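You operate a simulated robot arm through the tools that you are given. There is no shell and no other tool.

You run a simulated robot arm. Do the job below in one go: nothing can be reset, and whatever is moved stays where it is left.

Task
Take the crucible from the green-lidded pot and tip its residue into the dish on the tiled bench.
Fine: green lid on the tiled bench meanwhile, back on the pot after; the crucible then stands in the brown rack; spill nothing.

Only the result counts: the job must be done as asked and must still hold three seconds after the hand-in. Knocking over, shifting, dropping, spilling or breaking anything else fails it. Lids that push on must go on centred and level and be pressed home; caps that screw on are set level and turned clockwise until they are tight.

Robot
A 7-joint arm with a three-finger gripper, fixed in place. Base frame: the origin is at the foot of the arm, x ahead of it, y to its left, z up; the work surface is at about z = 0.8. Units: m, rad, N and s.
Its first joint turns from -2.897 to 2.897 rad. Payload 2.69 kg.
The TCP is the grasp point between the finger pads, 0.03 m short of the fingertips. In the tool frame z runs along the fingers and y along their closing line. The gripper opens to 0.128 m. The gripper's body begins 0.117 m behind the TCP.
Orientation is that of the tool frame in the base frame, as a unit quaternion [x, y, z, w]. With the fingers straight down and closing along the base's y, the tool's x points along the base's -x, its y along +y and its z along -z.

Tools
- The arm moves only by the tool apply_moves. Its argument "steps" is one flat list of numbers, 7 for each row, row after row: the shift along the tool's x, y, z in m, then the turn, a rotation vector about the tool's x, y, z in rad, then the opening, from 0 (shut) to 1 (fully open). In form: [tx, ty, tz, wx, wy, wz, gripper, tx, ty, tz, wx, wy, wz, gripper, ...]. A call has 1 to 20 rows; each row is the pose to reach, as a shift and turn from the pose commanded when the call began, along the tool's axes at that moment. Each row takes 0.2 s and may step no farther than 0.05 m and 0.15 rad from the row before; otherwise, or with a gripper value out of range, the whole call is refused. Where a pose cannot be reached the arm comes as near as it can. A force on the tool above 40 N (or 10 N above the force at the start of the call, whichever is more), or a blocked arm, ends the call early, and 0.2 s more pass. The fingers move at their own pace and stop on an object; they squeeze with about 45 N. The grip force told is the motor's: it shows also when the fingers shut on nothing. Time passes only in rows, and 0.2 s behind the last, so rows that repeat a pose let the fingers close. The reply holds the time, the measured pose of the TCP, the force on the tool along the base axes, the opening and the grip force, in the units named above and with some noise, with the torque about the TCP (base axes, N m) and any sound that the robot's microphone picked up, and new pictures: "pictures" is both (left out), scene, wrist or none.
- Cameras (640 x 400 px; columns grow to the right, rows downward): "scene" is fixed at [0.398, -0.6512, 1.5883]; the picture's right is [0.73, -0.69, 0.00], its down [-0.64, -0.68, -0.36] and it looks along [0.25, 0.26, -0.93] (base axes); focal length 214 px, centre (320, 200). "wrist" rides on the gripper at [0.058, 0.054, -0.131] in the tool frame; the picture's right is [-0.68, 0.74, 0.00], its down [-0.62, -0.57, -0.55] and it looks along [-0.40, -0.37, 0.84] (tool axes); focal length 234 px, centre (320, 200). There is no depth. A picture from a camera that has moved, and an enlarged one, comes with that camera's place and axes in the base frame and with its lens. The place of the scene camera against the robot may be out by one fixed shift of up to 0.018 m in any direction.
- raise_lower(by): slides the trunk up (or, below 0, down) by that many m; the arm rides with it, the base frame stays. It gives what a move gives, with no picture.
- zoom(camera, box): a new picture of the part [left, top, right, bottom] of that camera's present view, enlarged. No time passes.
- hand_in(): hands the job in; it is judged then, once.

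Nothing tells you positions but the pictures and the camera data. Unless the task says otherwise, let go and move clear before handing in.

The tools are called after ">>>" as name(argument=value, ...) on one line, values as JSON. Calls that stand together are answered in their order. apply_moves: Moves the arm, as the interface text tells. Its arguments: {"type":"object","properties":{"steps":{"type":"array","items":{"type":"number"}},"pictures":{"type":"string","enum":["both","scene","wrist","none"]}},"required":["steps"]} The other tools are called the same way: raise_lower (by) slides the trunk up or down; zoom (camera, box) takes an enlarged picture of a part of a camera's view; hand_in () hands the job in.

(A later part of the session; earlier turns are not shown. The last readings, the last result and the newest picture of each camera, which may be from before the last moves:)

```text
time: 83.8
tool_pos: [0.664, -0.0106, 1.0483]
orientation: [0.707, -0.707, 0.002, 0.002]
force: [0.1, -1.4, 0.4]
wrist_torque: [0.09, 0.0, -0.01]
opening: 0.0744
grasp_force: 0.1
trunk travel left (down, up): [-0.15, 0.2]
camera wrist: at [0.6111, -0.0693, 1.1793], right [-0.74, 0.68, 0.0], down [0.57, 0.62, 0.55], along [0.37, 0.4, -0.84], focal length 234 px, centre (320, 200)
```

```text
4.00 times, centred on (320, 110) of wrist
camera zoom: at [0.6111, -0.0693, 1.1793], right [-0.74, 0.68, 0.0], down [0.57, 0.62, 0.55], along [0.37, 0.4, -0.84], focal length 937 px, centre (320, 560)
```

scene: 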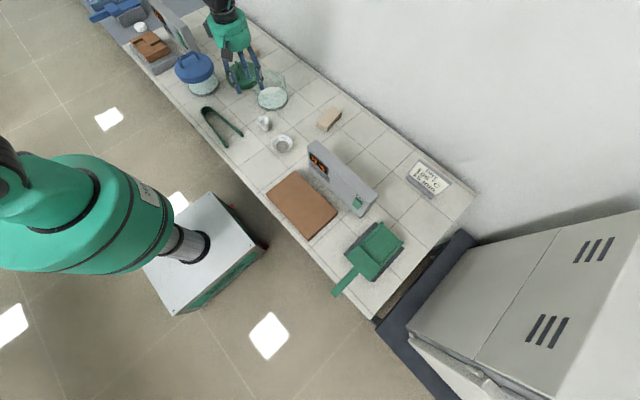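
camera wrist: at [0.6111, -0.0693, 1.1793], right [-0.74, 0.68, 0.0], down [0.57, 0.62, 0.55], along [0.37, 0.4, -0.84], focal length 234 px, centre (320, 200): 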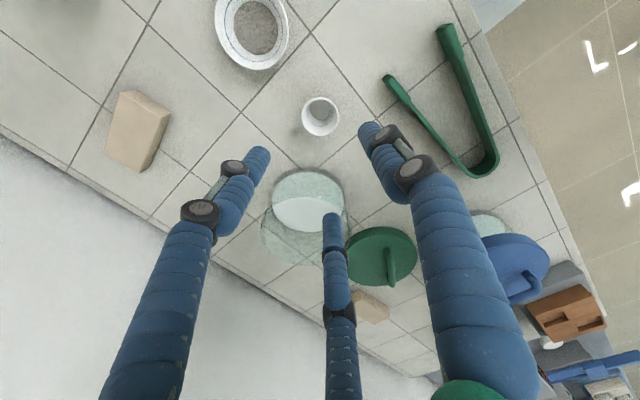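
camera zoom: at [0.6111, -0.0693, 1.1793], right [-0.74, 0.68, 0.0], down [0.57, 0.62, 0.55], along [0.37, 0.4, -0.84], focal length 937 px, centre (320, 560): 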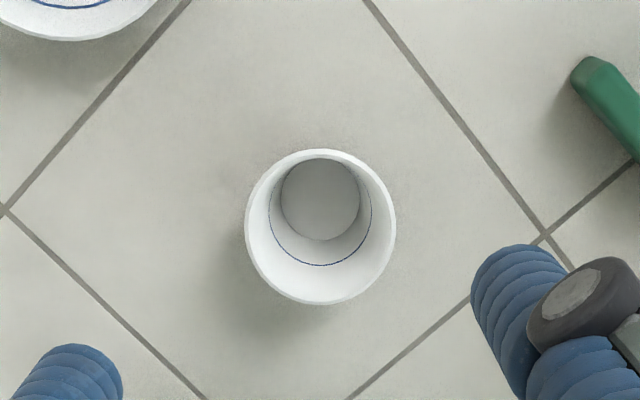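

The crucible is empty and right under the TCP. Descending to TCP z 0.850 (rim height) and closing.

>>> apply_moves(steps=[0, 0, 0.045, 0, 0, 0, 0.58, 0, 0, 0.09, 0, 0, 0, 0.58, 0, 0, 0.13, 0, 0, 0, 0.58, 0, 0, 0.16, 0, 0, 0, 0.58, 0, 0, 0.18, 0, 0, 0, 0.58, 0, 0, 0.193, 0, 0, 0, 0.58, 0, 0, 0.2, 0, 0, 0, 0.58, 0, 0, 0.2, 0, 0, 0, 0.5, 0, 0, 0.2, 0, 0, 0, 0.42, 0, 0, 0.2, 0, 0, 0, 0.36, 0, 0, 0.2, 0, 0, 0, 0, 0, 0, 0.2, 0, 0, 0, 0], pictures="both")

>>> zoom(camera="scene", box=[226, 90, 322, 150])

>>> zoom(camera="wrist", box=[240, 130, 400, 230])

```text
time: 86.4
tool_pos: [0.6637, -0.0107, 0.8488]
orientation: [0.707, -0.707, 0.001, 0.002]
force: [-0.1, -0.2, 0.3]
wrist_torque: [0.0, 0.0, 0.0]
opening: 0.0455
grasp_force: 45.1
trunk travel left (down, up): [-0.15, 0.2]
camera wrist: at [0.6107, -0.069, 0.9794], right [-0.74, 0.68, 0.0], down [0.57, 0.62, 0.55], along [0.37, 0.4, -0.84], focal length 234 px, centre (320, 200)
```

scene: 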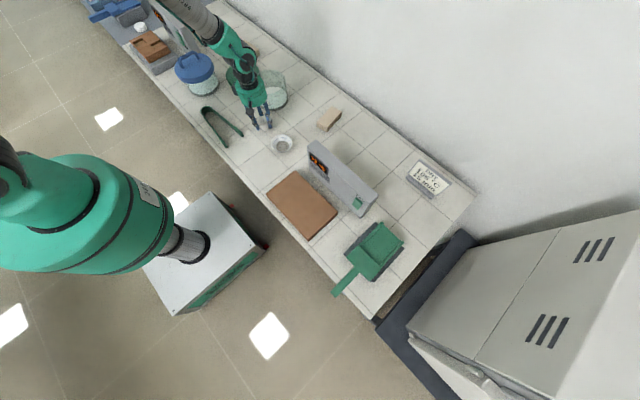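
wrist: 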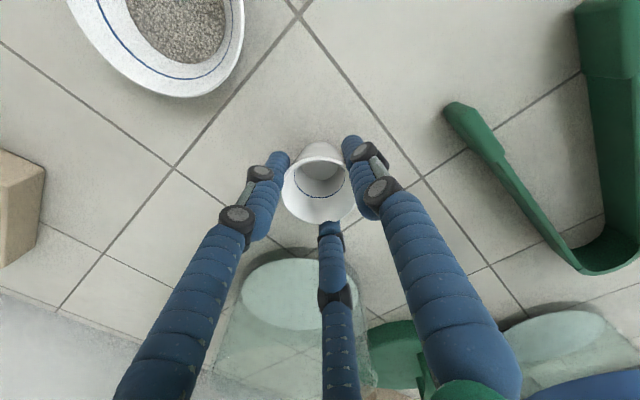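

```text
6.67 times, centred on (274, 120) of scene
camera zoom: at [0.398, -0.6512, 1.5883], right [0.73, -0.69, 0.0], down [-0.64, -0.68, -0.36], along [0.25, 0.26, -0.93], focal length 1430 px, centre (627, 733)
```

zoom: 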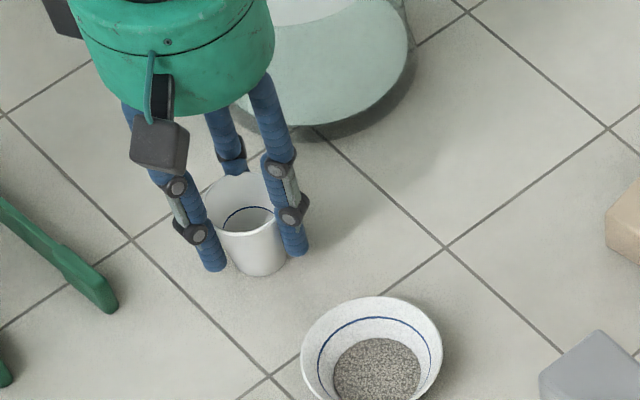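

```text
4.00 times, centred on (320, 180) of wrist
camera zoom: at [0.6107, -0.069, 0.9794], right [-0.74, 0.68, 0.0], down [0.57, 0.62, 0.55], along [0.37, 0.4, -0.84], focal length 937 px, centre (320, 280)
```

zoom: 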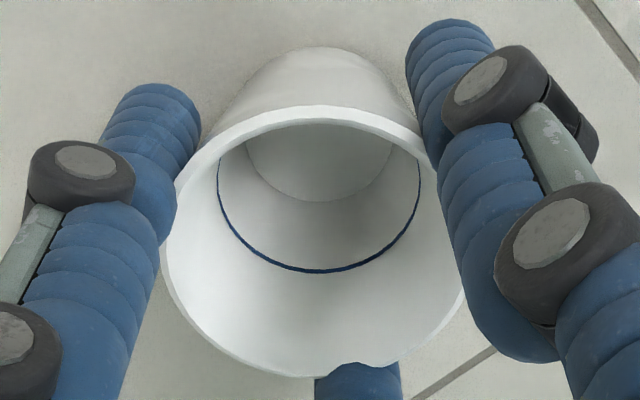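

Gripped near the rim (opening 0.0455). Lifting and checking the hold.

>>> apply_moves(steps=[0, 0, -0.01, 0, 0, 0, 0, 0, 0, -0.04, 0, 0, 0, 0, 0, 0, -0.09, 0, 0, 0, 0, 0, 0, -0.14, 0, 0, 0, 0, 0, 0, -0.19, 0, 0, 0, 0, 0, 0, -0.23, 0, 0, 0, 0], pictures="wrist")

>>> apply_moves(steps=[-0.0445, 0.0061, 0, 0, 0, 0, 0, -0.0889, 0.0121, 0, 0, 0, 0, 0, -0.1334, 0.0182, 0, 0, 0, 0, 0, -0.1779, 0.0243, 0, 0, 0, 0, 0, -0.2223, 0.0303, 0, 0, 0, 0, 0, -0.2668, 0.0364, 0, 0, 0, 0, 0, -0.3113, 0.0424, 0, 0, 0, 0, 0, -0.3558, 0.0485, 0, 0, 0, 0, 0, -0.4002, 0.0546, 0, 0, 0, 0, 0, -0.4447, 0.0606, 0, 0, 0, 0, 0, -0.4892, 0.0667, 0, 0, 0, 0, 0, -0.5336, 0.0728, 0, 0, 0, 0, 0, -0.5781, 0.0788, 0, 0, 0, 0, 0, -0.6226, 0.0849, 0, 0, 0, 0, 0, -0.667, 0.0909, 0, 0, 0, 0, 0, -0.7115, 0.097, 0, 0, 0, 0, 0, -0.7115, 0.097, 0, 0, 0, 0, 0], pictures="both")

>>> zoom(camera="scene", box=[110, 0, 206, 60])

```text
time: 87.8
tool_pos: [0.6655, -0.0112, 1.0792]
orientation: [0.707, -0.707, 0.001, 0.001]
force: [-0.5, 0.0, -0.3]
wrist_torque: [0.04, -0.02, -0.01]
opening: 0.0456
grasp_force: 44.9
trunk travel left (down, up): [-0.15, 0.2]
camera wrist: at [0.6116, -0.0699, 1.2095], right [-0.74, 0.68, 0.0], down [0.57, 0.62, 0.55], along [0.37, 0.4, -0.84], focal length 234 px, centre (320, 200)
```

wrist: 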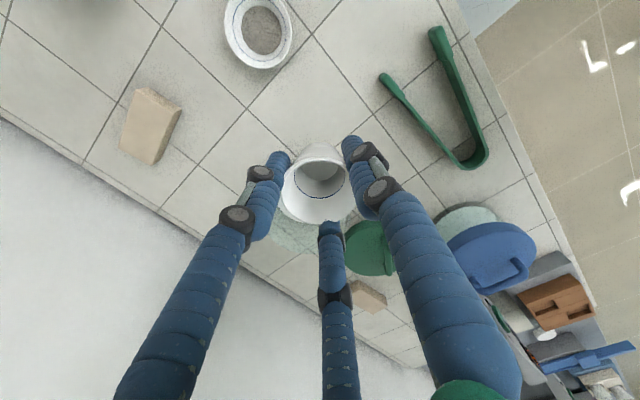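

```text
time: 91.4
tool_pos: [0.5691, 0.7028, 1.0765]
orientation: [-0.707, 0.708, -0.002, -0.003]
force: [0.5, 0.0, -0.9]
wrist_torque: [-0.08, -0.01, 0.01]
opening: 0.0455
grasp_force: 45.0
trunk travel left (down, up): [-0.15, 0.2]
camera wrist: at [0.5151, 0.6447, 1.2078], right [-0.74, 0.68, 0.0], down [0.57, 0.62, 0.55], along [0.37, 0.4, -0.84], focal length 234 px, centre (320, 200)
```

scene: 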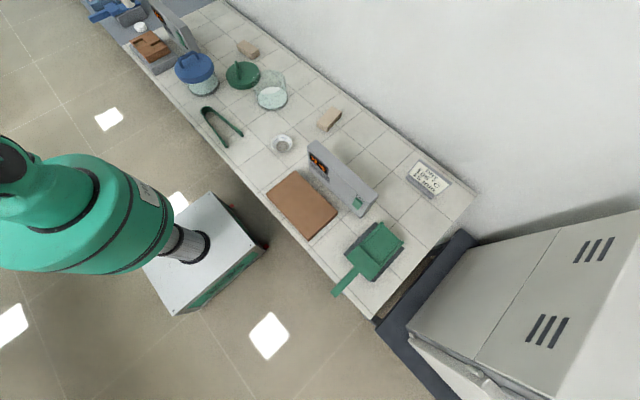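
wrist: 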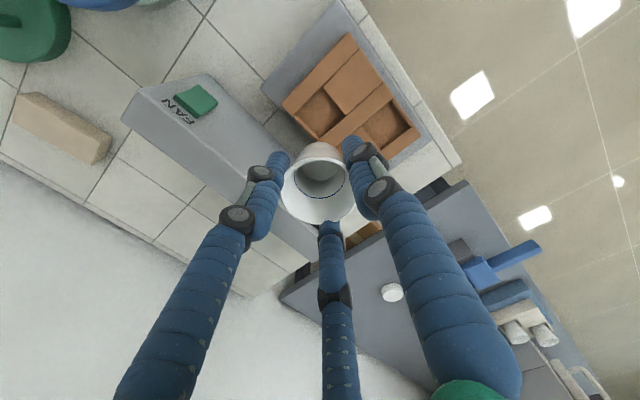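

```text
6.67 times, centred on (158, 30) of scene
camera zoom: at [0.398, -0.6512, 1.5883], right [0.73, -0.69, 0.0], down [-0.64, -0.68, -0.36], along [0.25, 0.26, -0.93], focal length 1430 px, centre (1400, 1333)
```

zoom: 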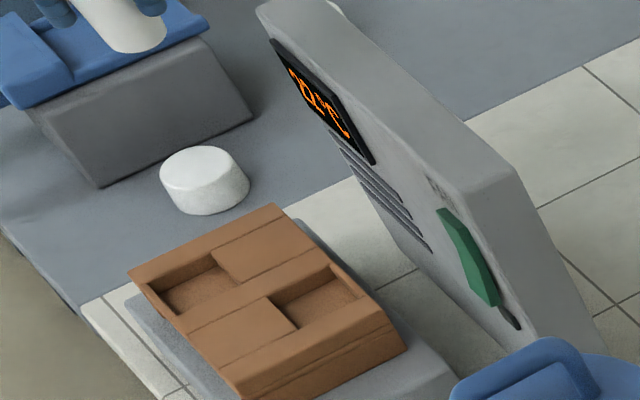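

>>> zoom(camera="wrist", box=[270, 60, 398, 140])

```text
5.00 times, centred on (334, 100) of wrist
camera zoom: at [0.5151, 0.6447, 1.2078], right [-0.74, 0.68, 0.0], down [0.57, 0.62, 0.55], along [0.37, 0.4, -0.84], focal length 1171 px, centre (250, 700)
```

zoom: 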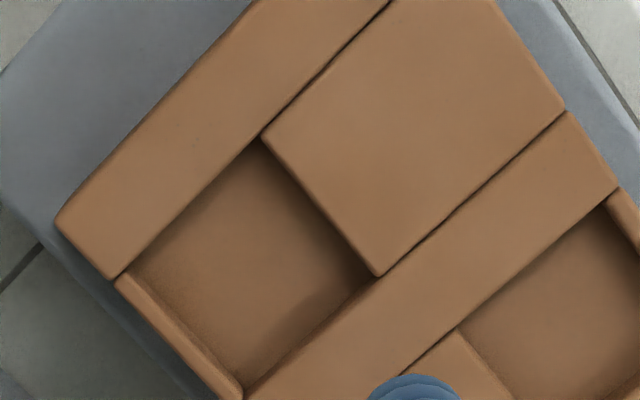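

Pocket centre refines to about (0.566, 0.7005). I'll shift 2 mm, descend to just above the rack and check the alignment.

>>> apply_moves(steps=[0.0005, 0.002, 0.04, 0, 0, 0, 0, 0.0005, 0.002, 0.08, 0, 0, 0, 0, 0.0005, 0.002, 0.11, 0, 0, 0, 0, 0.0005, 0.002, 0.135, 0, 0, 0, 0, 0.0005, 0.002, 0.135, 0, 0, 0, 0], pictures="both")

>>> zoom(camera="scene", box=[118, 0, 214, 60])

>>> zoom(camera="wrist", box=[240, 80, 400, 180])

```text
time: 92.6
tool_pos: [0.5691, 0.7011, 0.9417]
orientation: [0.707, -0.707, 0.001, 0.002]
force: [-0.9, -0.3, -1.3]
wrist_torque: [-0.01, 0.0, -0.01]
opening: 0.0458
grasp_force: 45.3
trunk travel left (down, up): [-0.15, 0.2]
camera wrist: at [0.5153, 0.6434, 1.0721], right [-0.74, 0.68, 0.0], down [0.57, 0.62, 0.55], along [0.37, 0.4, -0.84], focal length 234 px, centre (320, 200)
```

scene: 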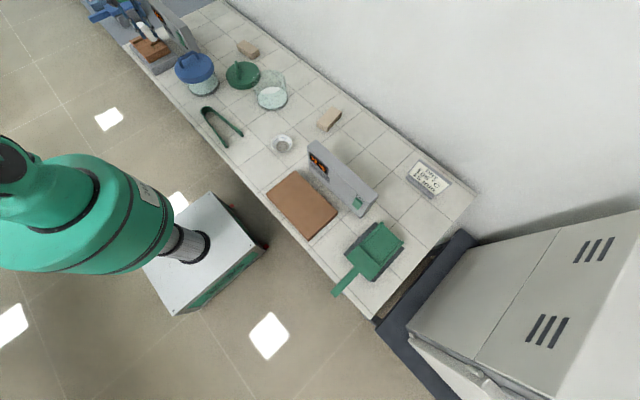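
wrist: 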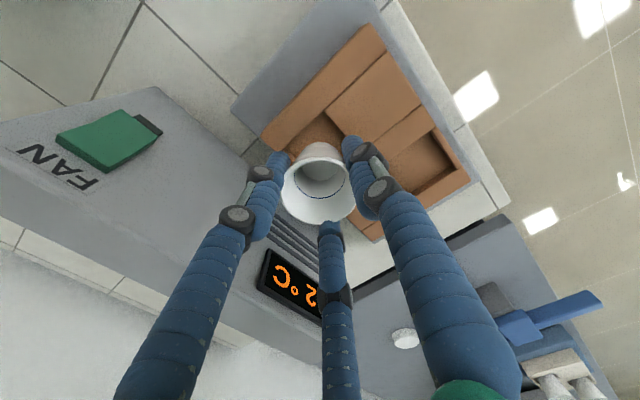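

```text
6.67 times, centred on (166, 30) of scene
camera zoom: at [0.398, -0.6512, 1.5883], right [0.73, -0.69, 0.0], down [-0.64, -0.68, -0.36], along [0.25, 0.26, -0.93], focal length 1430 px, centre (1347, 1333)
```

zoom: 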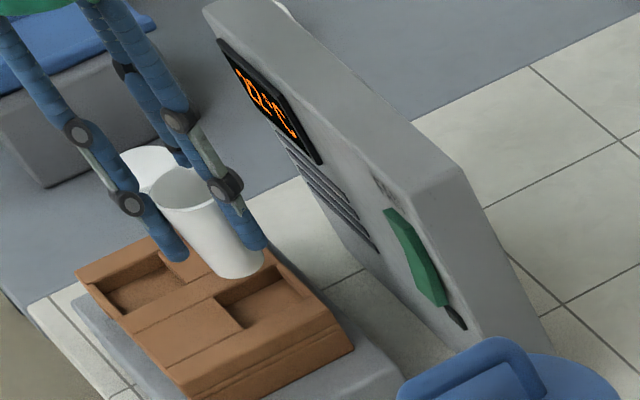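

```text
4.00 times, centred on (320, 130) of wrist
camera zoom: at [0.5153, 0.6434, 1.0721], right [-0.74, 0.68, 0.0], down [0.57, 0.62, 0.55], along [0.37, 0.4, -0.84], focal length 937 px, centre (320, 480)
```

zoom: 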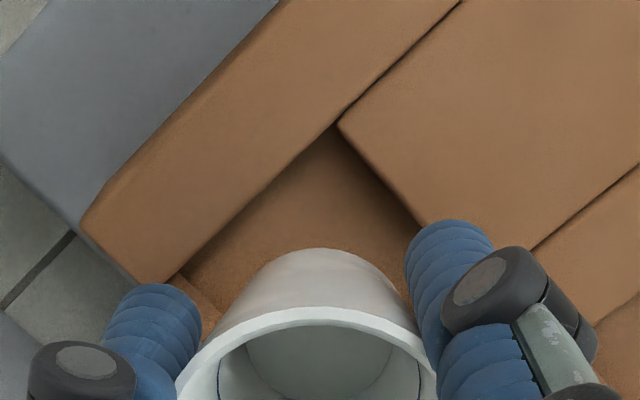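

Alignment fits (rack top works out nearer z 0.867). I'll shift 2 mm in x and lower into the pocket in small steps, watching for contact.

>>> apply_moves(steps=[0, 0.002, 0.008, 0, 0, 0, 0, 0, 0.002, 0.015, 0, 0, 0, 0, 0, 0.002, 0.02, 0, 0, 0, 0, 0, 0.002, 0.024, 0, 0, 0, 0], pictures="both")

>>> zoom(camera="scene", box=[118, 0, 214, 60])

>>> zoom(camera="wrist", box=[240, 80, 400, 180])

```text
time: 93.6
tool_pos: [0.5647, 0.7002, 0.9171]
orientation: [-0.707, 0.708, -0.002, -0.002]
force: [-0.3, -1.0, -0.5]
wrist_torque: [-0.01, 0.01, 0.0]
opening: 0.0454
grasp_force: 45.3
trunk travel left (down, up): [-0.15, 0.2]
camera wrist: at [0.5114, 0.6421, 1.0483], right [-0.74, 0.68, 0.0], down [0.57, 0.62, 0.55], along [0.37, 0.4, -0.84], focal length 234 px, centre (320, 200)
```

scene: 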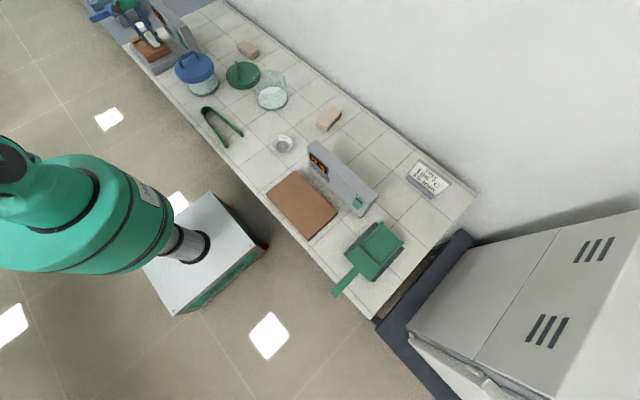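
wrist: 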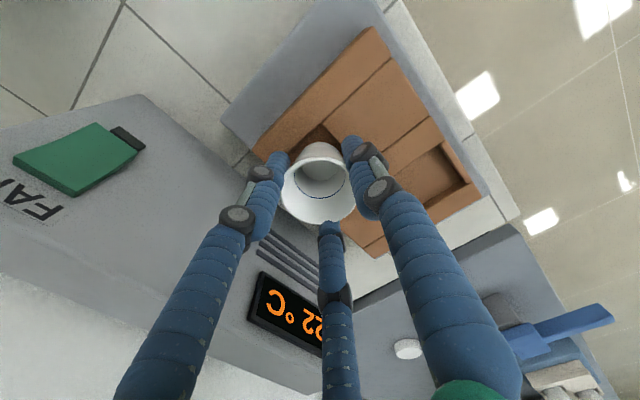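

```text
6.67 times, centred on (166, 30) of scene
camera zoom: at [0.398, -0.6512, 1.5883], right [0.73, -0.69, 0.0], down [-0.64, -0.68, -0.36], along [0.25, 0.26, -0.93], focal length 1430 px, centre (1347, 1333)
```

zoom: 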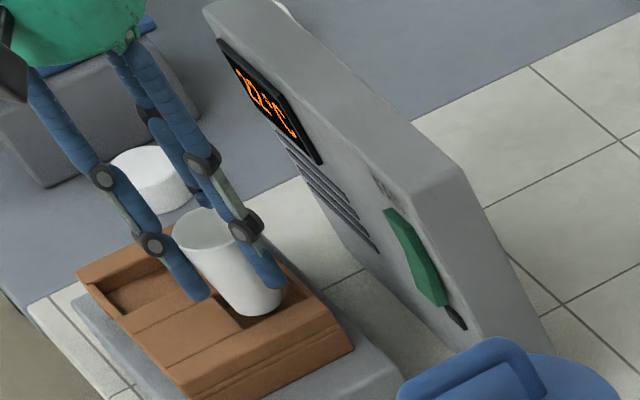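

```text
4.00 times, centred on (320, 130) of wrist
camera zoom: at [0.5114, 0.6421, 1.0483], right [-0.74, 0.68, 0.0], down [0.57, 0.62, 0.55], along [0.37, 0.4, -0.84], focal length 937 px, centre (320, 480)
```

zoom: 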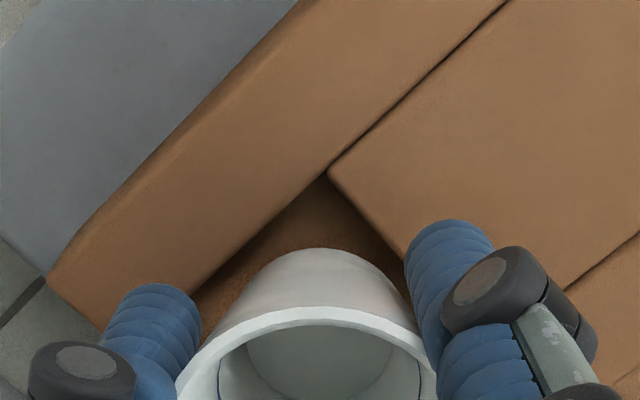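

Base is now level with the rack top. Nudging 3.5 mm in +x and continuing down into the pocket in 2 mm steps.

>>> apply_moves(steps=[0, -0.0035, 0, 0, 0, 0, 0, 0, -0.0035, 0.003, 0, 0, 0, 0, 0, -0.0035, 0.006, 0, 0, 0, 0, 0, -0.0035, 0.008, 0, 0, 0, 0], pictures="none")

>>> zoom(camera="scene", box=[118, 0, 214, 60])

```text
time: 94.6
tool_pos: [0.5687, 0.7, 0.9096]
orientation: [-0.707, 0.707, -0.002, -0.002]
force: [-1.1, 0.4, 0.0]
wrist_torque: [-0.02, 0.01, 0.0]
opening: 0.0455
grasp_force: 45.0
trunk travel left (down, up): [-0.15, 0.2]
```

```text
6.67 times, centred on (166, 30) of scene
camera zoom: at [0.398, -0.6512, 1.5883], right [0.73, -0.69, 0.0], down [-0.64, -0.68, -0.36], along [0.25, 0.26, -0.93], focal length 1430 px, centre (1347, 1333)
```

zoom: 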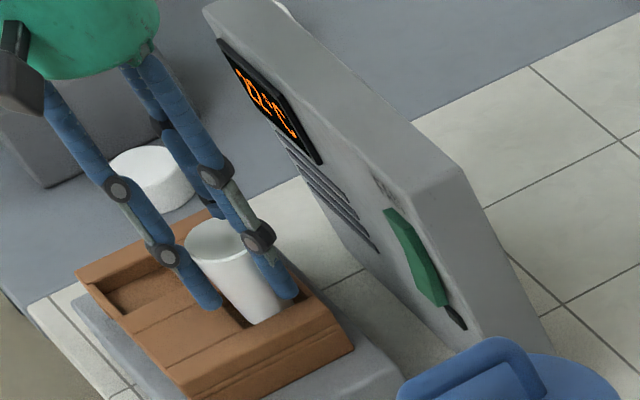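

>>> apply_moves(steps=[0, 0, 0.002, 0, 0, 0, 0, 0, 0, 0.004, 0, 0, 0, 0], pictures="none")

>>> apply_moves(steps=[0, 0, 0.0015, 0, 0, 0, 0, 0, 0, 0.003, 0, 0, 0, 0], pictures="none")

>>> zoom(camera="scene", box=[118, 0, 214, 60])

```text
time: 95.2
tool_pos: [0.569, 0.7016, 0.9082]
orientation: [0.707, -0.707, 0.001, -0.001]
force: [-0.2, -2.0, 17.3]
wrist_torque: [0.08, -0.01, 0.08]
opening: 0.0465
grasp_force: 44.7
trunk travel left (down, up): [-0.15, 0.2]
```

```text
time: 95.8
tool_pos: [0.5696, 0.7003, 0.9033]
orientation: [-0.707, 0.707, -0.001, 0.0]
force: [4.2, 5.1, 21.8]
wrist_torque: [0.28, -0.18, 0.02]
opening: 0.0471
grasp_force: 45.4
trunk travel left (down, up): [-0.15, 0.2]
```

```text
6.67 times, centred on (166, 30) of scene
camera zoom: at [0.398, -0.6512, 1.5883], right [0.73, -0.69, 0.0], down [-0.64, -0.68, -0.36], along [0.25, 0.26, -0.93], focal length 1430 px, centre (1347, 1333)
```

zoom: 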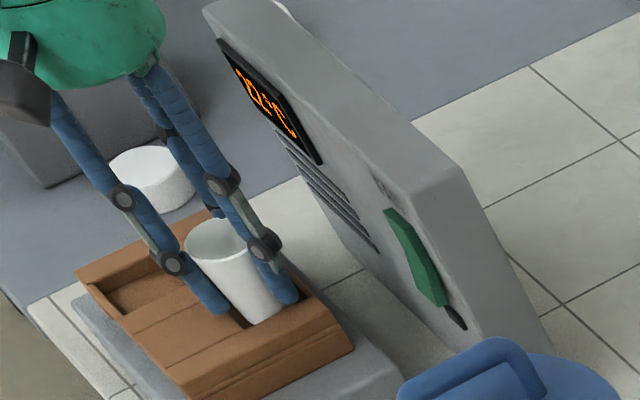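

Contact made. The crucible is resting on something at base height z ≈ 0.859. I'll look closely before releasing, to make sure it's on the pocket floor and upright.

>>> apply_moves(steps=[0, 0, -0.002, 0, 0, 0, 0], pictures="both")

>>> zoom(camera="scene", box=[134, 20, 182, 50])

>>> zoom(camera="wrist", box=[240, 110, 400, 240])

```text
time: 96.2
tool_pos: [0.5687, 0.6993, 0.906]
orientation: [-0.707, 0.707, -0.001, -0.002]
force: [3.2, 4.3, 13.7]
wrist_torque: [0.3, -0.15, 0.0]
opening: 0.0469
grasp_force: 44.7
trunk travel left (down, up): [-0.15, 0.2]
camera wrist: at [0.5138, 0.6413, 1.0348], right [-0.74, 0.68, 0.0], down [0.57, 0.62, 0.55], along [0.37, 0.4, -0.84], focal length 234 px, centre (320, 200)
```

scene: 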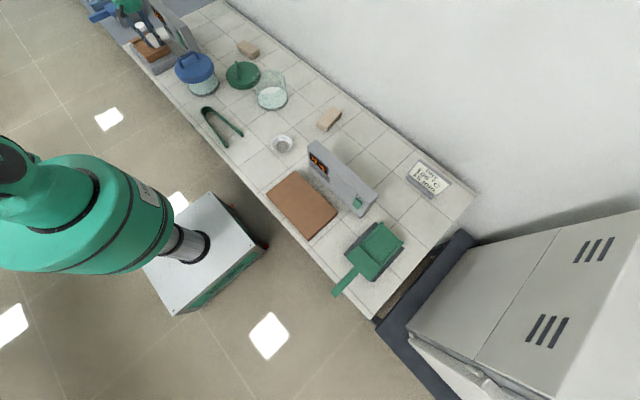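
wrist: 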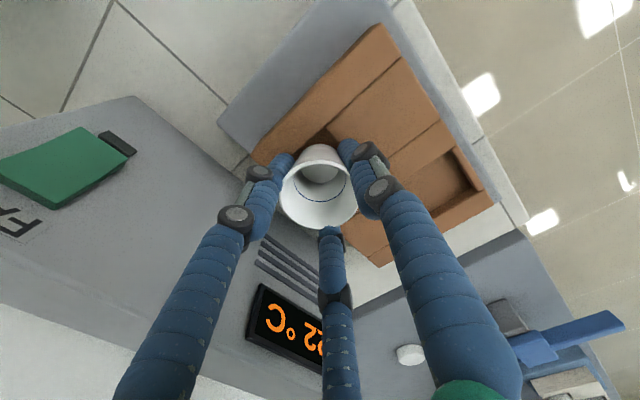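

```text
13.33 times, centred on (158, 35) of scene
camera zoom: at [0.398, -0.6512, 1.5883], right [0.73, -0.69, 0.0], down [-0.64, -0.68, -0.36], along [0.25, 0.26, -0.93], focal length 2860 px, centre (2480, 2400)
```

zoom: 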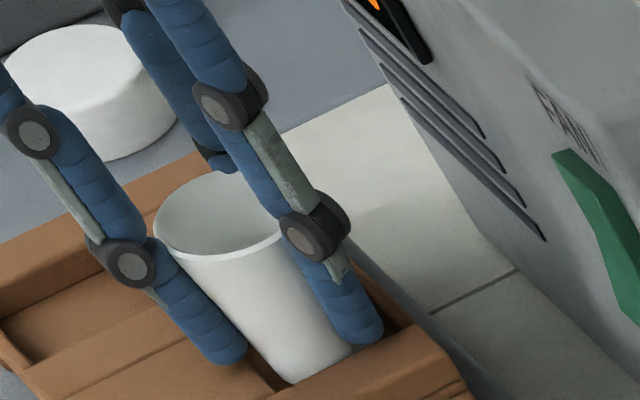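

```text
3.08 times, centred on (320, 175) of wrist
camera zoom: at [0.5138, 0.6413, 1.0348], right [-0.74, 0.68, 0.0], down [0.57, 0.62, 0.55], along [0.37, 0.4, -0.84], focal length 720 px, centre (320, 277)
```

zoom: 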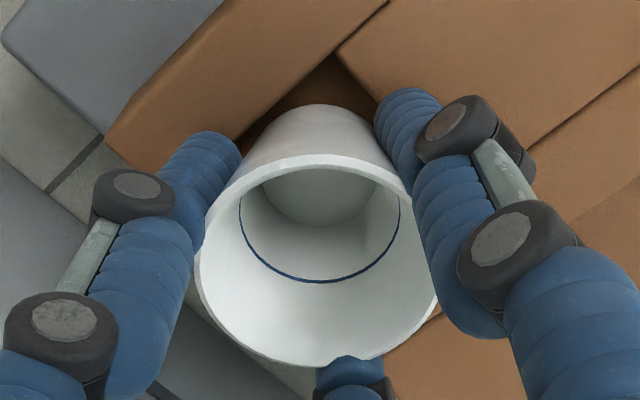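

>>> apply_moves(steps=[0, 0, -0.001, 0, 0, 0, 0, 0, 0, -0.001, 0, 0, 0, 0], pictures="none")

```text
time: 96.8
tool_pos: [0.5676, 0.6999, 0.9045]
orientation: [0.707, -0.707, 0.001, 0.002]
force: [-1.0, 0.7, 2.9]
wrist_torque: [0.09, 0.05, 0.04]
opening: 0.0466
grasp_force: 45.3
trunk travel left (down, up): [-0.15, 0.2]
```

Load nearly gone (2.9 N). Opening slowly.

>>> apply_moves(steps=[0, 0, 0, 0, 0, 0, 0.38, 0, 0, 0, 0, 0, 0, 0.42, 0, 0, 0, 0, 0, 0, 0.5, 0, 0, 0, 0, 0, 0, 0.58, 0, 0, 0, 0, 0, 0, 0.58], pictures="both")

>>> zoom(camera="scene", box=[134, 20, 182, 50])

>>> zoom(camera="wrist", box=[240, 110, 400, 240])

```text
time: 98.0
tool_pos: [0.5682, 0.7003, 0.9059]
orientation: [-0.707, 0.707, -0.001, -0.001]
force: [0.2, -0.3, 0.4]
wrist_torque: [0.03, 0.03, -0.04]
opening: 0.0742
grasp_force: 0.0
trunk travel left (down, up): [-0.15, 0.2]
camera wrist: at [0.5146, 0.6416, 1.0362], right [-0.74, 0.68, 0.0], down [0.57, 0.62, 0.55], along [0.37, 0.4, -0.84], focal length 234 px, centre (320, 200)
```

scene: 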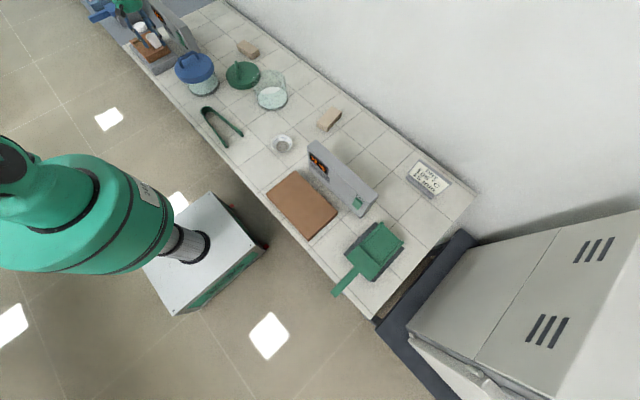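
wrist: 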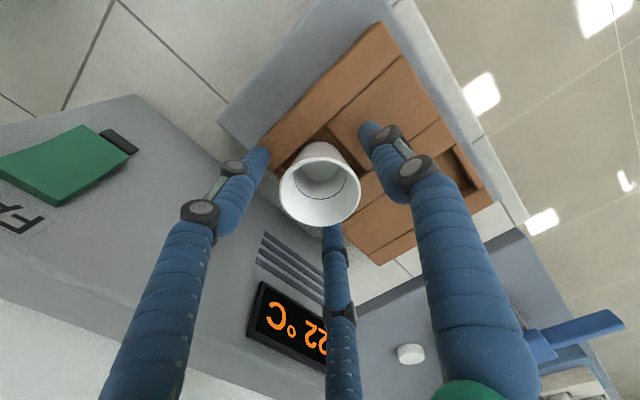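

```text
13.33 times, centred on (158, 35) of scene
camera zoom: at [0.398, -0.6512, 1.5883], right [0.73, -0.69, 0.0], down [-0.64, -0.68, -0.36], along [0.25, 0.26, -0.93], focal length 2860 px, centre (2480, 2400)
```

zoom: 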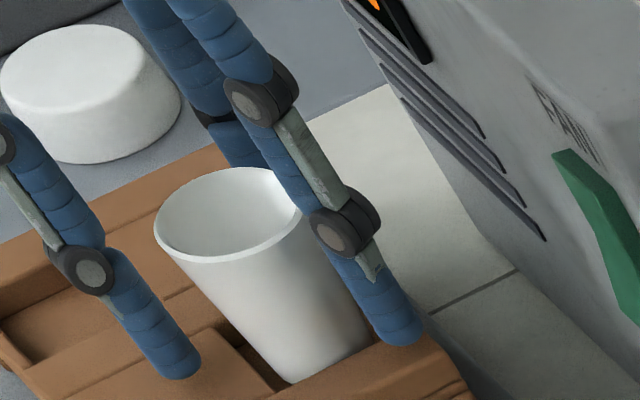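

```text
3.08 times, centred on (320, 175) of wrist
camera zoom: at [0.5146, 0.6416, 1.0362], right [-0.74, 0.68, 0.0], down [0.57, 0.62, 0.55], along [0.37, 0.4, -0.84], focal length 720 px, centre (320, 277)
```

zoom: 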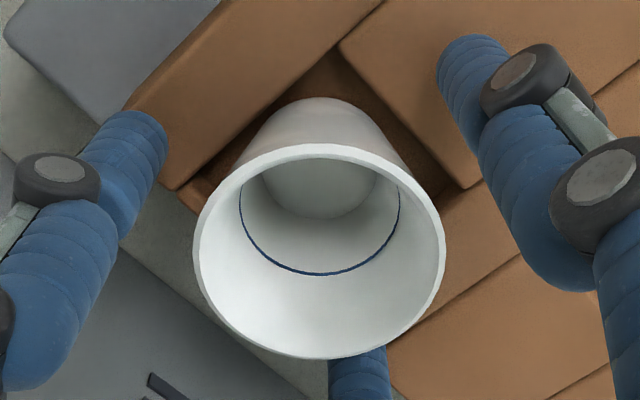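

The crucible stands upright in the rack pocket. Rising straight up, then heading to the green lid with the same yaw used to set it down.

>>> apply_moves(steps=[0, 0, -0.02, 0, 0, 0, 0.58, 0, 0, -0.05, 0, 0, 0, 0.58, 0, 0, -0.1, 0, 0, 0, 0.58, 0, 0, -0.15, 0, 0, 0, 0.58, 0, 0, -0.184, 0, 0, 0, 0.8, 0.0386, -0.0202, -0.184, 0, 0, 0.0541, 1, 0.0772, -0.0404, -0.184, 0, 0, 0.1082, 1, 0.1158, -0.0606, -0.184, 0, 0, 0.1623, 1, 0.1544, -0.0808, -0.184, 0, 0, 0.2164, 1, 0.193, -0.101, -0.184, 0, 0, 0.2705, 1, 0.2316, -0.1212, -0.184, 0, 0, 0.3246, 1, 0.2702, -0.1414, -0.184, 0, 0, 0.3787, 1, 0.3088, -0.1616, -0.184, 0, 0, 0.4328, 1, 0.3474, -0.1818, -0.184, 0, 0, 0.4869, 1, 0.386, -0.202, -0.154, 0, 0, 0.541, 1, 0.386, -0.202, -0.154, 0, 0, 0.541, 1], pictures="both")

>>> zoom(camera="scene", box=[118, 10, 198, 60])

>>> zoom(camera="wrist", box=[220, 40, 420, 165])

```text
refused: row 15 steps farther than a row can; nothing moved
```

```text
8.00 times, centred on (158, 35) of scene
camera zoom: at [0.398, -0.6512, 1.5883], right [0.73, -0.69, 0.0], down [-0.64, -0.68, -0.36], along [0.25, 0.26, -0.93], focal length 1716 px, centre (1616, 1520)
```

zoom: 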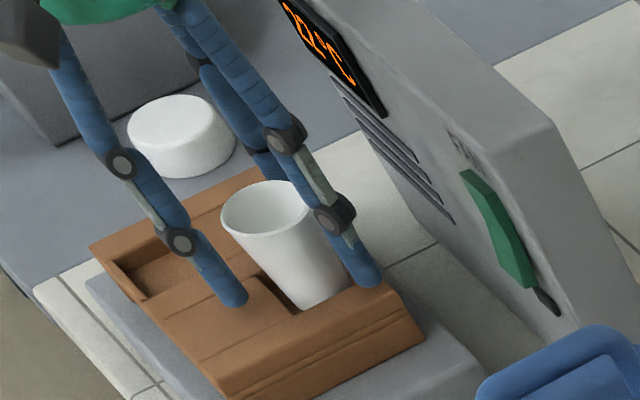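

```text
3.20 times, centred on (320, 102) of wrist
camera zoom: at [0.5146, 0.6416, 1.0362], right [-0.74, 0.68, 0.0], down [0.57, 0.62, 0.55], along [0.37, 0.4, -0.84], focal length 749 px, centre (320, 512)
```

zoom: 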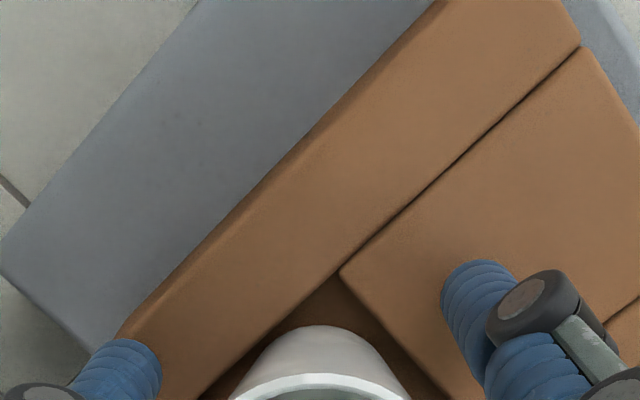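

That last row was too long a step, so nothing moved. Repeating with the lowering split off.

>>> apply_moves(steps=[0, 0, -0.02, 0, 0, 0, 0.58, 0, 0, -0.05, 0, 0, 0, 0.58, 0, 0, -0.1, 0, 0, 0, 0.58, 0, 0, -0.148, 0, 0, 0, 0.58, 0, 0, -0.184, 0, 0, 0, 0.8, 0.0386, -0.0202, -0.184, 0, 0, 0.0541, 1, 0.0772, -0.0404, -0.184, 0, 0, 0.1082, 1, 0.1158, -0.0606, -0.184, 0, 0, 0.1623, 1, 0.1544, -0.0808, -0.184, 0, 0, 0.2164, 1, 0.193, -0.101, -0.184, 0, 0, 0.2705, 1, 0.2316, -0.1212, -0.184, 0, 0, 0.3246, 1, 0.2702, -0.1414, -0.184, 0, 0, 0.3787, 1, 0.3088, -0.1616, -0.184, 0, 0, 0.4328, 1, 0.3474, -0.1818, -0.184, 0, 0, 0.4869, 1, 0.386, -0.202, -0.184, 0, 0, 0.541, 1, 0.386, -0.202, -0.154, 0, 0, 0.541, 1, 0.386, -0.202, -0.154, 0, 0, 0.541, 1], pictures="both")

>>> zoom(camera="scene", box=[118, 10, 198, 60])

>>> zoom(camera="wrist", box=[220, 40, 420, 165])

```text
time: 101.6
tool_pos: [0.7715, 0.3164, 1.0597]
orientation: [-0.492, 0.871, -0.001, -0.001]
force: [-0.1, -0.1, -1.3]
wrist_torque: [0.01, 0.01, 0.01]
opening: 0.1282
grasp_force: 0.0
trunk travel left (down, up): [-0.15, 0.2]
camera wrist: at [0.6955, 0.2946, 1.1904], right [-0.28, 0.96, 0.0], down [0.8, 0.24, 0.55], along [0.53, 0.15, -0.84], focal length 234 px, centre (320, 200)
```

scene: 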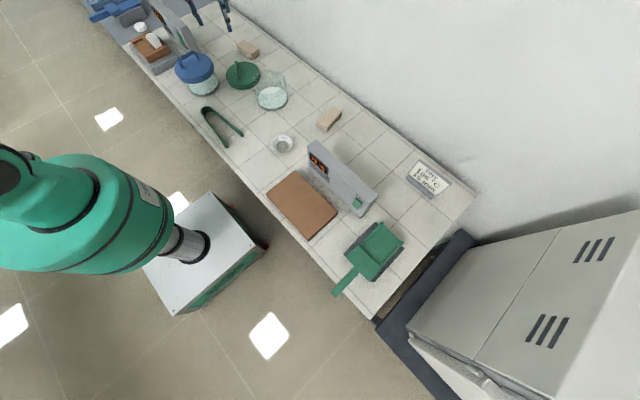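
wrist: 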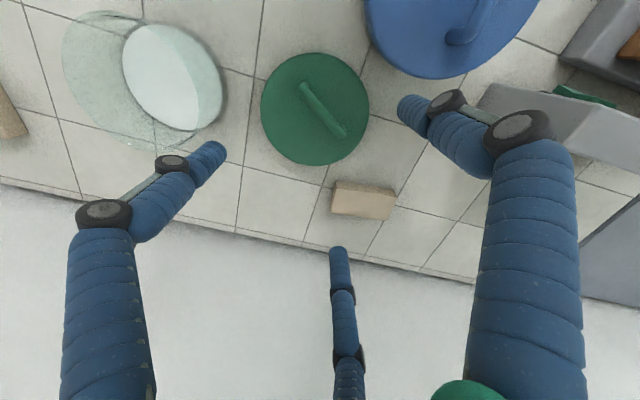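

```text
8.00 times, centred on (158, 35) of scene
camera zoom: at [0.398, -0.6512, 1.5883], right [0.73, -0.69, 0.0], down [-0.64, -0.68, -0.36], along [0.25, 0.26, -0.93], focal length 1716 px, centre (1616, 1520)
```

zoom: 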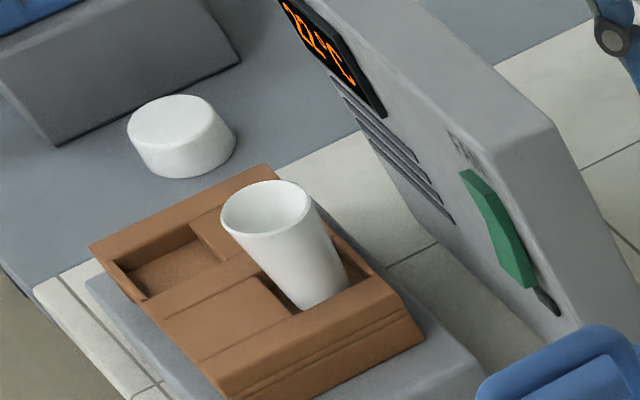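

```text
3.20 times, centred on (320, 102) of wrist
camera zoom: at [0.6955, 0.2946, 1.1904], right [-0.28, 0.96, 0.0], down [0.8, 0.24, 0.55], along [0.53, 0.15, -0.84], focal length 749 px, centre (320, 512)
```

zoom: 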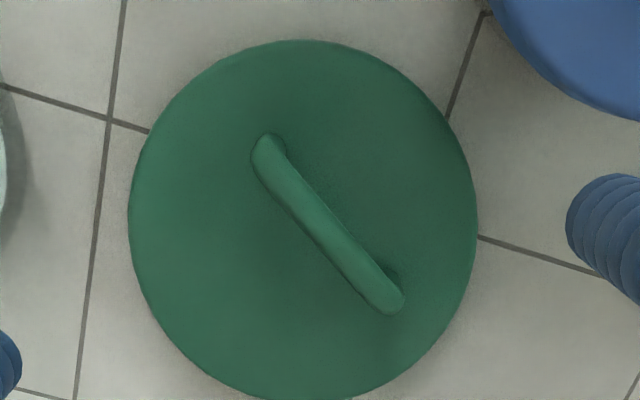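

The crucible is standing squarely in the rack. The lid is where I left it; I'll shift 4 mm along the bar to the same grip spot as before and descend over the handle.

>>> apply_moves(steps=[0.0043, 0, 0.045, 0, 0, 0, 1, 0.0043, 0, 0.09, 0, 0, 0, 1, 0.0043, 0, 0.135, 0, 0, 0, 1, 0.0043, 0, 0.17, 0, 0, 0, 1, 0.0043, 0, 0.187, 0, 0, 0, 1, 0.0043, 0, 0.195, 0, 0, 0, 1, 0.0043, 0, 0.1975, 0, 0, 0, 1], pictures="both")

>>> zoom(camera="scene", box=[192, 40, 288, 100])

```text
time: 103.2
tool_pos: [0.7687, 0.3092, 0.864]
orientation: [-0.492, 0.871, -0.001, -0.001]
force: [-0.9, 0.0, 0.4]
wrist_torque: [-0.03, -0.05, 0.02]
opening: 0.128
grasp_force: 0.0
trunk travel left (down, up): [-0.15, 0.2]
camera wrist: at [0.6917, 0.287, 0.9941], right [-0.28, 0.96, 0.0], down [0.8, 0.24, 0.55], along [0.53, 0.15, -0.84], focal length 234 px, centre (320, 200)
```

scene: 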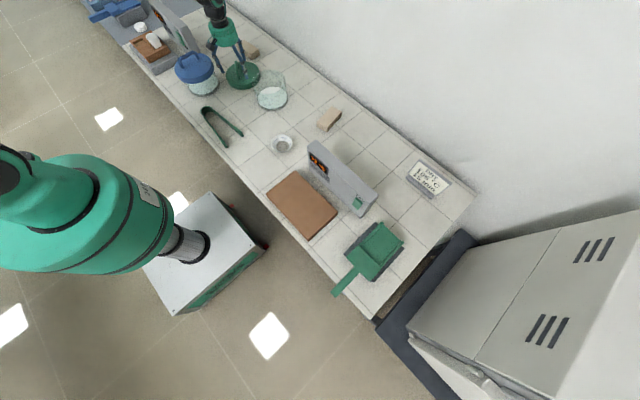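
wrist: 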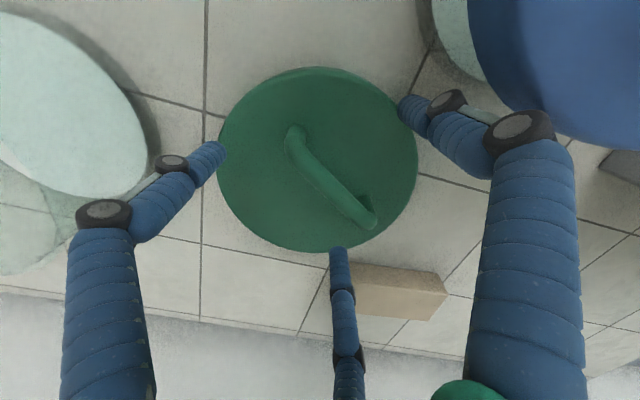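

```text
6.67 times, centred on (240, 70) of scene
camera zoom: at [0.398, -0.6512, 1.5883], right [0.73, -0.69, 0.0], down [-0.64, -0.68, -0.36], along [0.25, 0.26, -0.93], focal length 1430 px, centre (853, 1067)
```

zoom: 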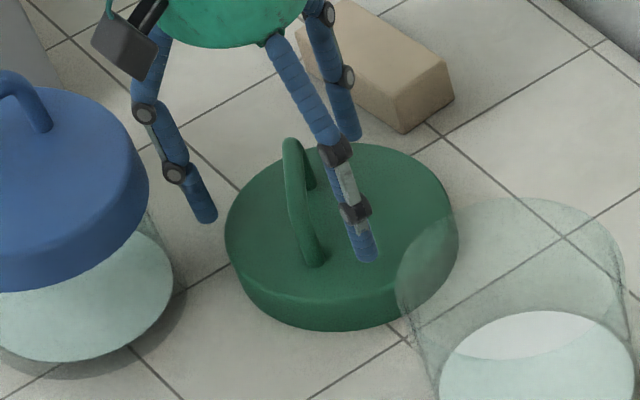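

Slightly overshot along the bar (compared with the earlier grip picture), so I'll move back 3.5 mm and close on the handle.

>>> apply_moves(steps=[-0.0035, 0.0005, 0.001, 0, 0, 0, 1, -0.0035, 0.0005, 0.002, 0, 0, 0, 1, -0.0035, 0.0005, 0.002, 0, 0, 0, 0.5, -0.0035, 0.0005, 0.002, 0, 0, 0, 0.25, -0.0035, 0.0005, 0.002, 0, 0, 0, 0, -0.0035, 0.0005, 0.002, 0, 0, 0, 0, -0.0035, 0.0005, 0.002, 0, 0, 0, 0], pictures="both")

>>> zoom(camera="scene", box=[192, 40, 288, 100])

```text
time: 104.8
tool_pos: [0.7696, 0.3123, 0.8629]
orientation: [-0.492, 0.87, -0.002, -0.001]
force: [-0.7, -0.2, -0.8]
wrist_torque: [0.0, -0.03, 0.0]
opening: 0.0208
grasp_force: 45.3
trunk travel left (down, up): [-0.15, 0.2]
camera wrist: at [0.6929, 0.2908, 0.9924], right [-0.28, 0.96, 0.0], down [0.8, 0.24, 0.55], along [0.53, 0.15, -0.84], focal length 234 px, centre (320, 200)
```

scene: 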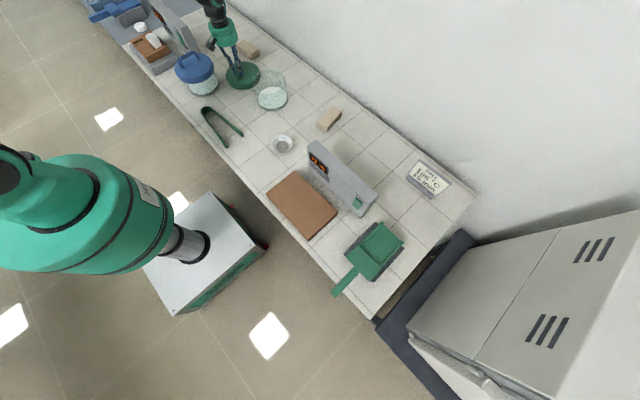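
wrist: 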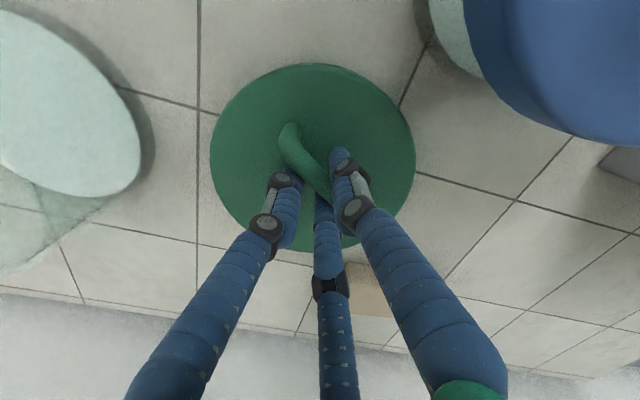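

```text
6.67 times, centred on (240, 70) of scene
camera zoom: at [0.398, -0.6512, 1.5883], right [0.73, -0.69, 0.0], down [-0.64, -0.68, -0.36], along [0.25, 0.26, -0.93], focal length 1430 px, centre (853, 1067)
```

zoom: 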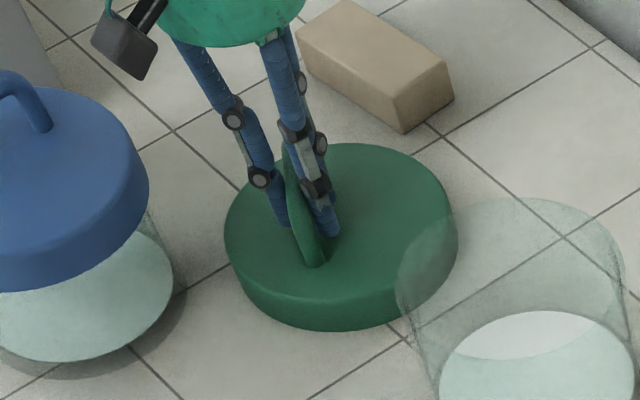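

The grip matches the first one closely. Lifting the lid and carrying it over the pot; from the comparison of views, the lid is centred on the pot when the TCP is near (0.7856, 0.1035).

>>> apply_moves(steps=[0, 0, -0.01, 0, 0, 0, 0, 0, 0, -0.05, 0, 0, 0, 0, 0, 0, -0.1, 0, 0, 0, 0, 0, 0, -0.15, 0, 0, 0, 0, 0, 0, -0.197, 0, 0, 0, 0, 0.0341, -0.0243, -0.197, 0, 0, 0, 0, 0.0683, -0.0486, -0.197, 0, 0, 0, 0, 0.1024, -0.0728, -0.197, 0, 0, 0, 0, 0.1366, -0.0971, -0.197, 0, 0, 0, 0, 0.1707, -0.1214, -0.197, 0, 0, 0, 0, 0.1707, -0.1214, -0.197, 0, 0, 0, 0], pictures="both")

>>> zoom(camera="scene", box=[210, 20, 338, 120])

```text
time: 107.2
tool_pos: [0.7828, 0.1053, 1.0605]
orientation: [-0.493, 0.87, -0.001, 0.0]
force: [-0.3, -0.7, -1.6]
wrist_torque: [0.07, 0.04, -0.01]
opening: 0.0206
grasp_force: 45.3
trunk travel left (down, up): [-0.15, 0.2]
camera wrist: at [0.7074, 0.0832, 1.1899], right [-0.28, 0.96, 0.0], down [0.8, 0.24, 0.55], along [0.53, 0.15, -0.84], focal length 234 px, centre (320, 200)
```

scene: 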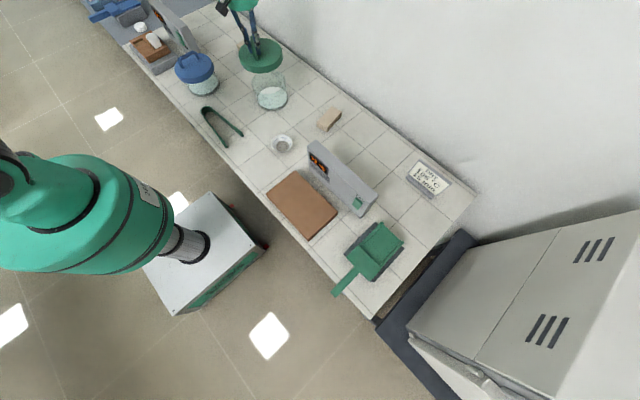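
wrist: 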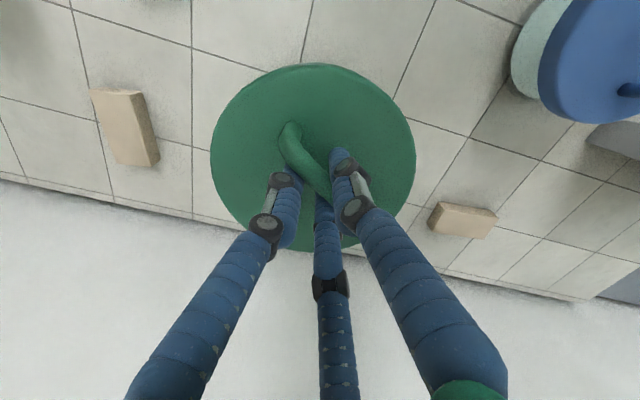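

```text
4.00 times, centred on (274, 70) of scene
camera zoom: at [0.398, -0.6512, 1.5883], right [0.73, -0.69, 0.0], down [-0.64, -0.68, -0.36], along [0.25, 0.26, -0.93], focal length 858 px, centre (504, 720)
```

zoom: 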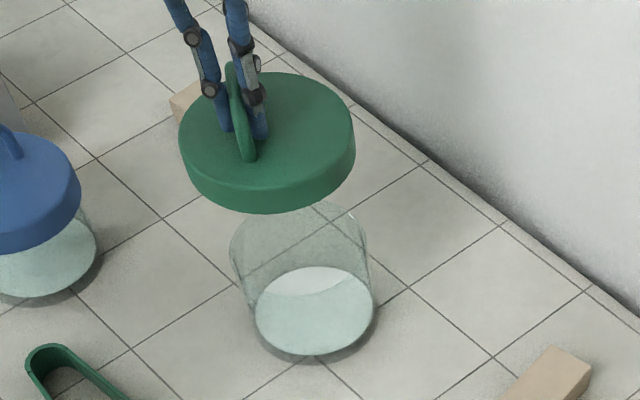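

Over the pot. I'll correct 3 mm and lower to just above the rim, then check the centring before the skirt goes over the glass.

>>> apply_moves(steps=[0, -0.003, 0.02, 0, 0, 0, 0, 0, -0.003, 0.045, 0, 0, 0, 0, 0, -0.003, 0.065, 0, 0, 0, 0, 0, -0.003, 0.075, 0, 0, 0, 0, 0, -0.003, 0.075, 0, 0, 0, 0], pictures="both")

>>> zoom(camera="scene", box=[210, 30, 338, 110])

```text
time: 108.4
tool_pos: [0.7882, 0.1036, 0.9867]
orientation: [-0.492, 0.87, -0.001, -0.001]
force: [-0.1, -0.5, -1.2]
wrist_torque: [-0.02, 0.01, 0.0]
opening: 0.0208
grasp_force: 45.1
trunk travel left (down, up): [-0.15, 0.2]
camera wrist: at [0.712, 0.0812, 1.1159], right [-0.28, 0.96, 0.0], down [0.8, 0.24, 0.55], along [0.53, 0.15, -0.84], focal length 234 px, centre (320, 200)
```

scene: 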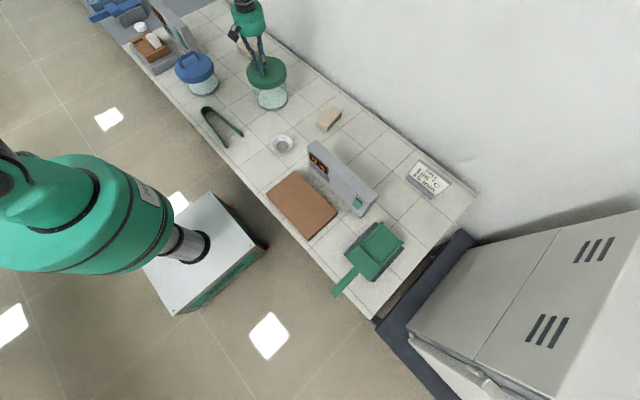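
wrist: 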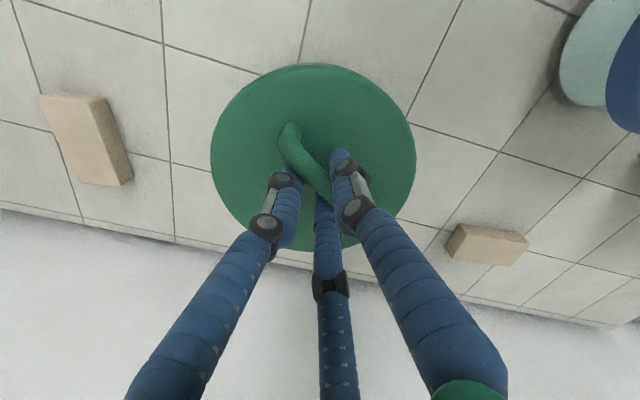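

```text
5.00 times, centred on (274, 70) of scene
camera zoom: at [0.398, -0.6512, 1.5883], right [0.73, -0.69, 0.0], down [-0.64, -0.68, -0.36], along [0.25, 0.26, -0.93], focal length 1072 px, centre (550, 850)
```

zoom: 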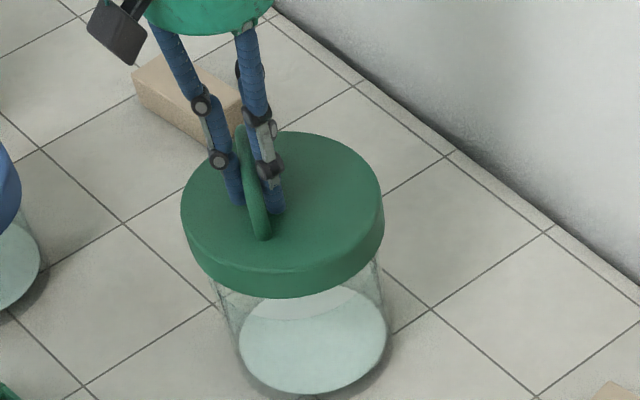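

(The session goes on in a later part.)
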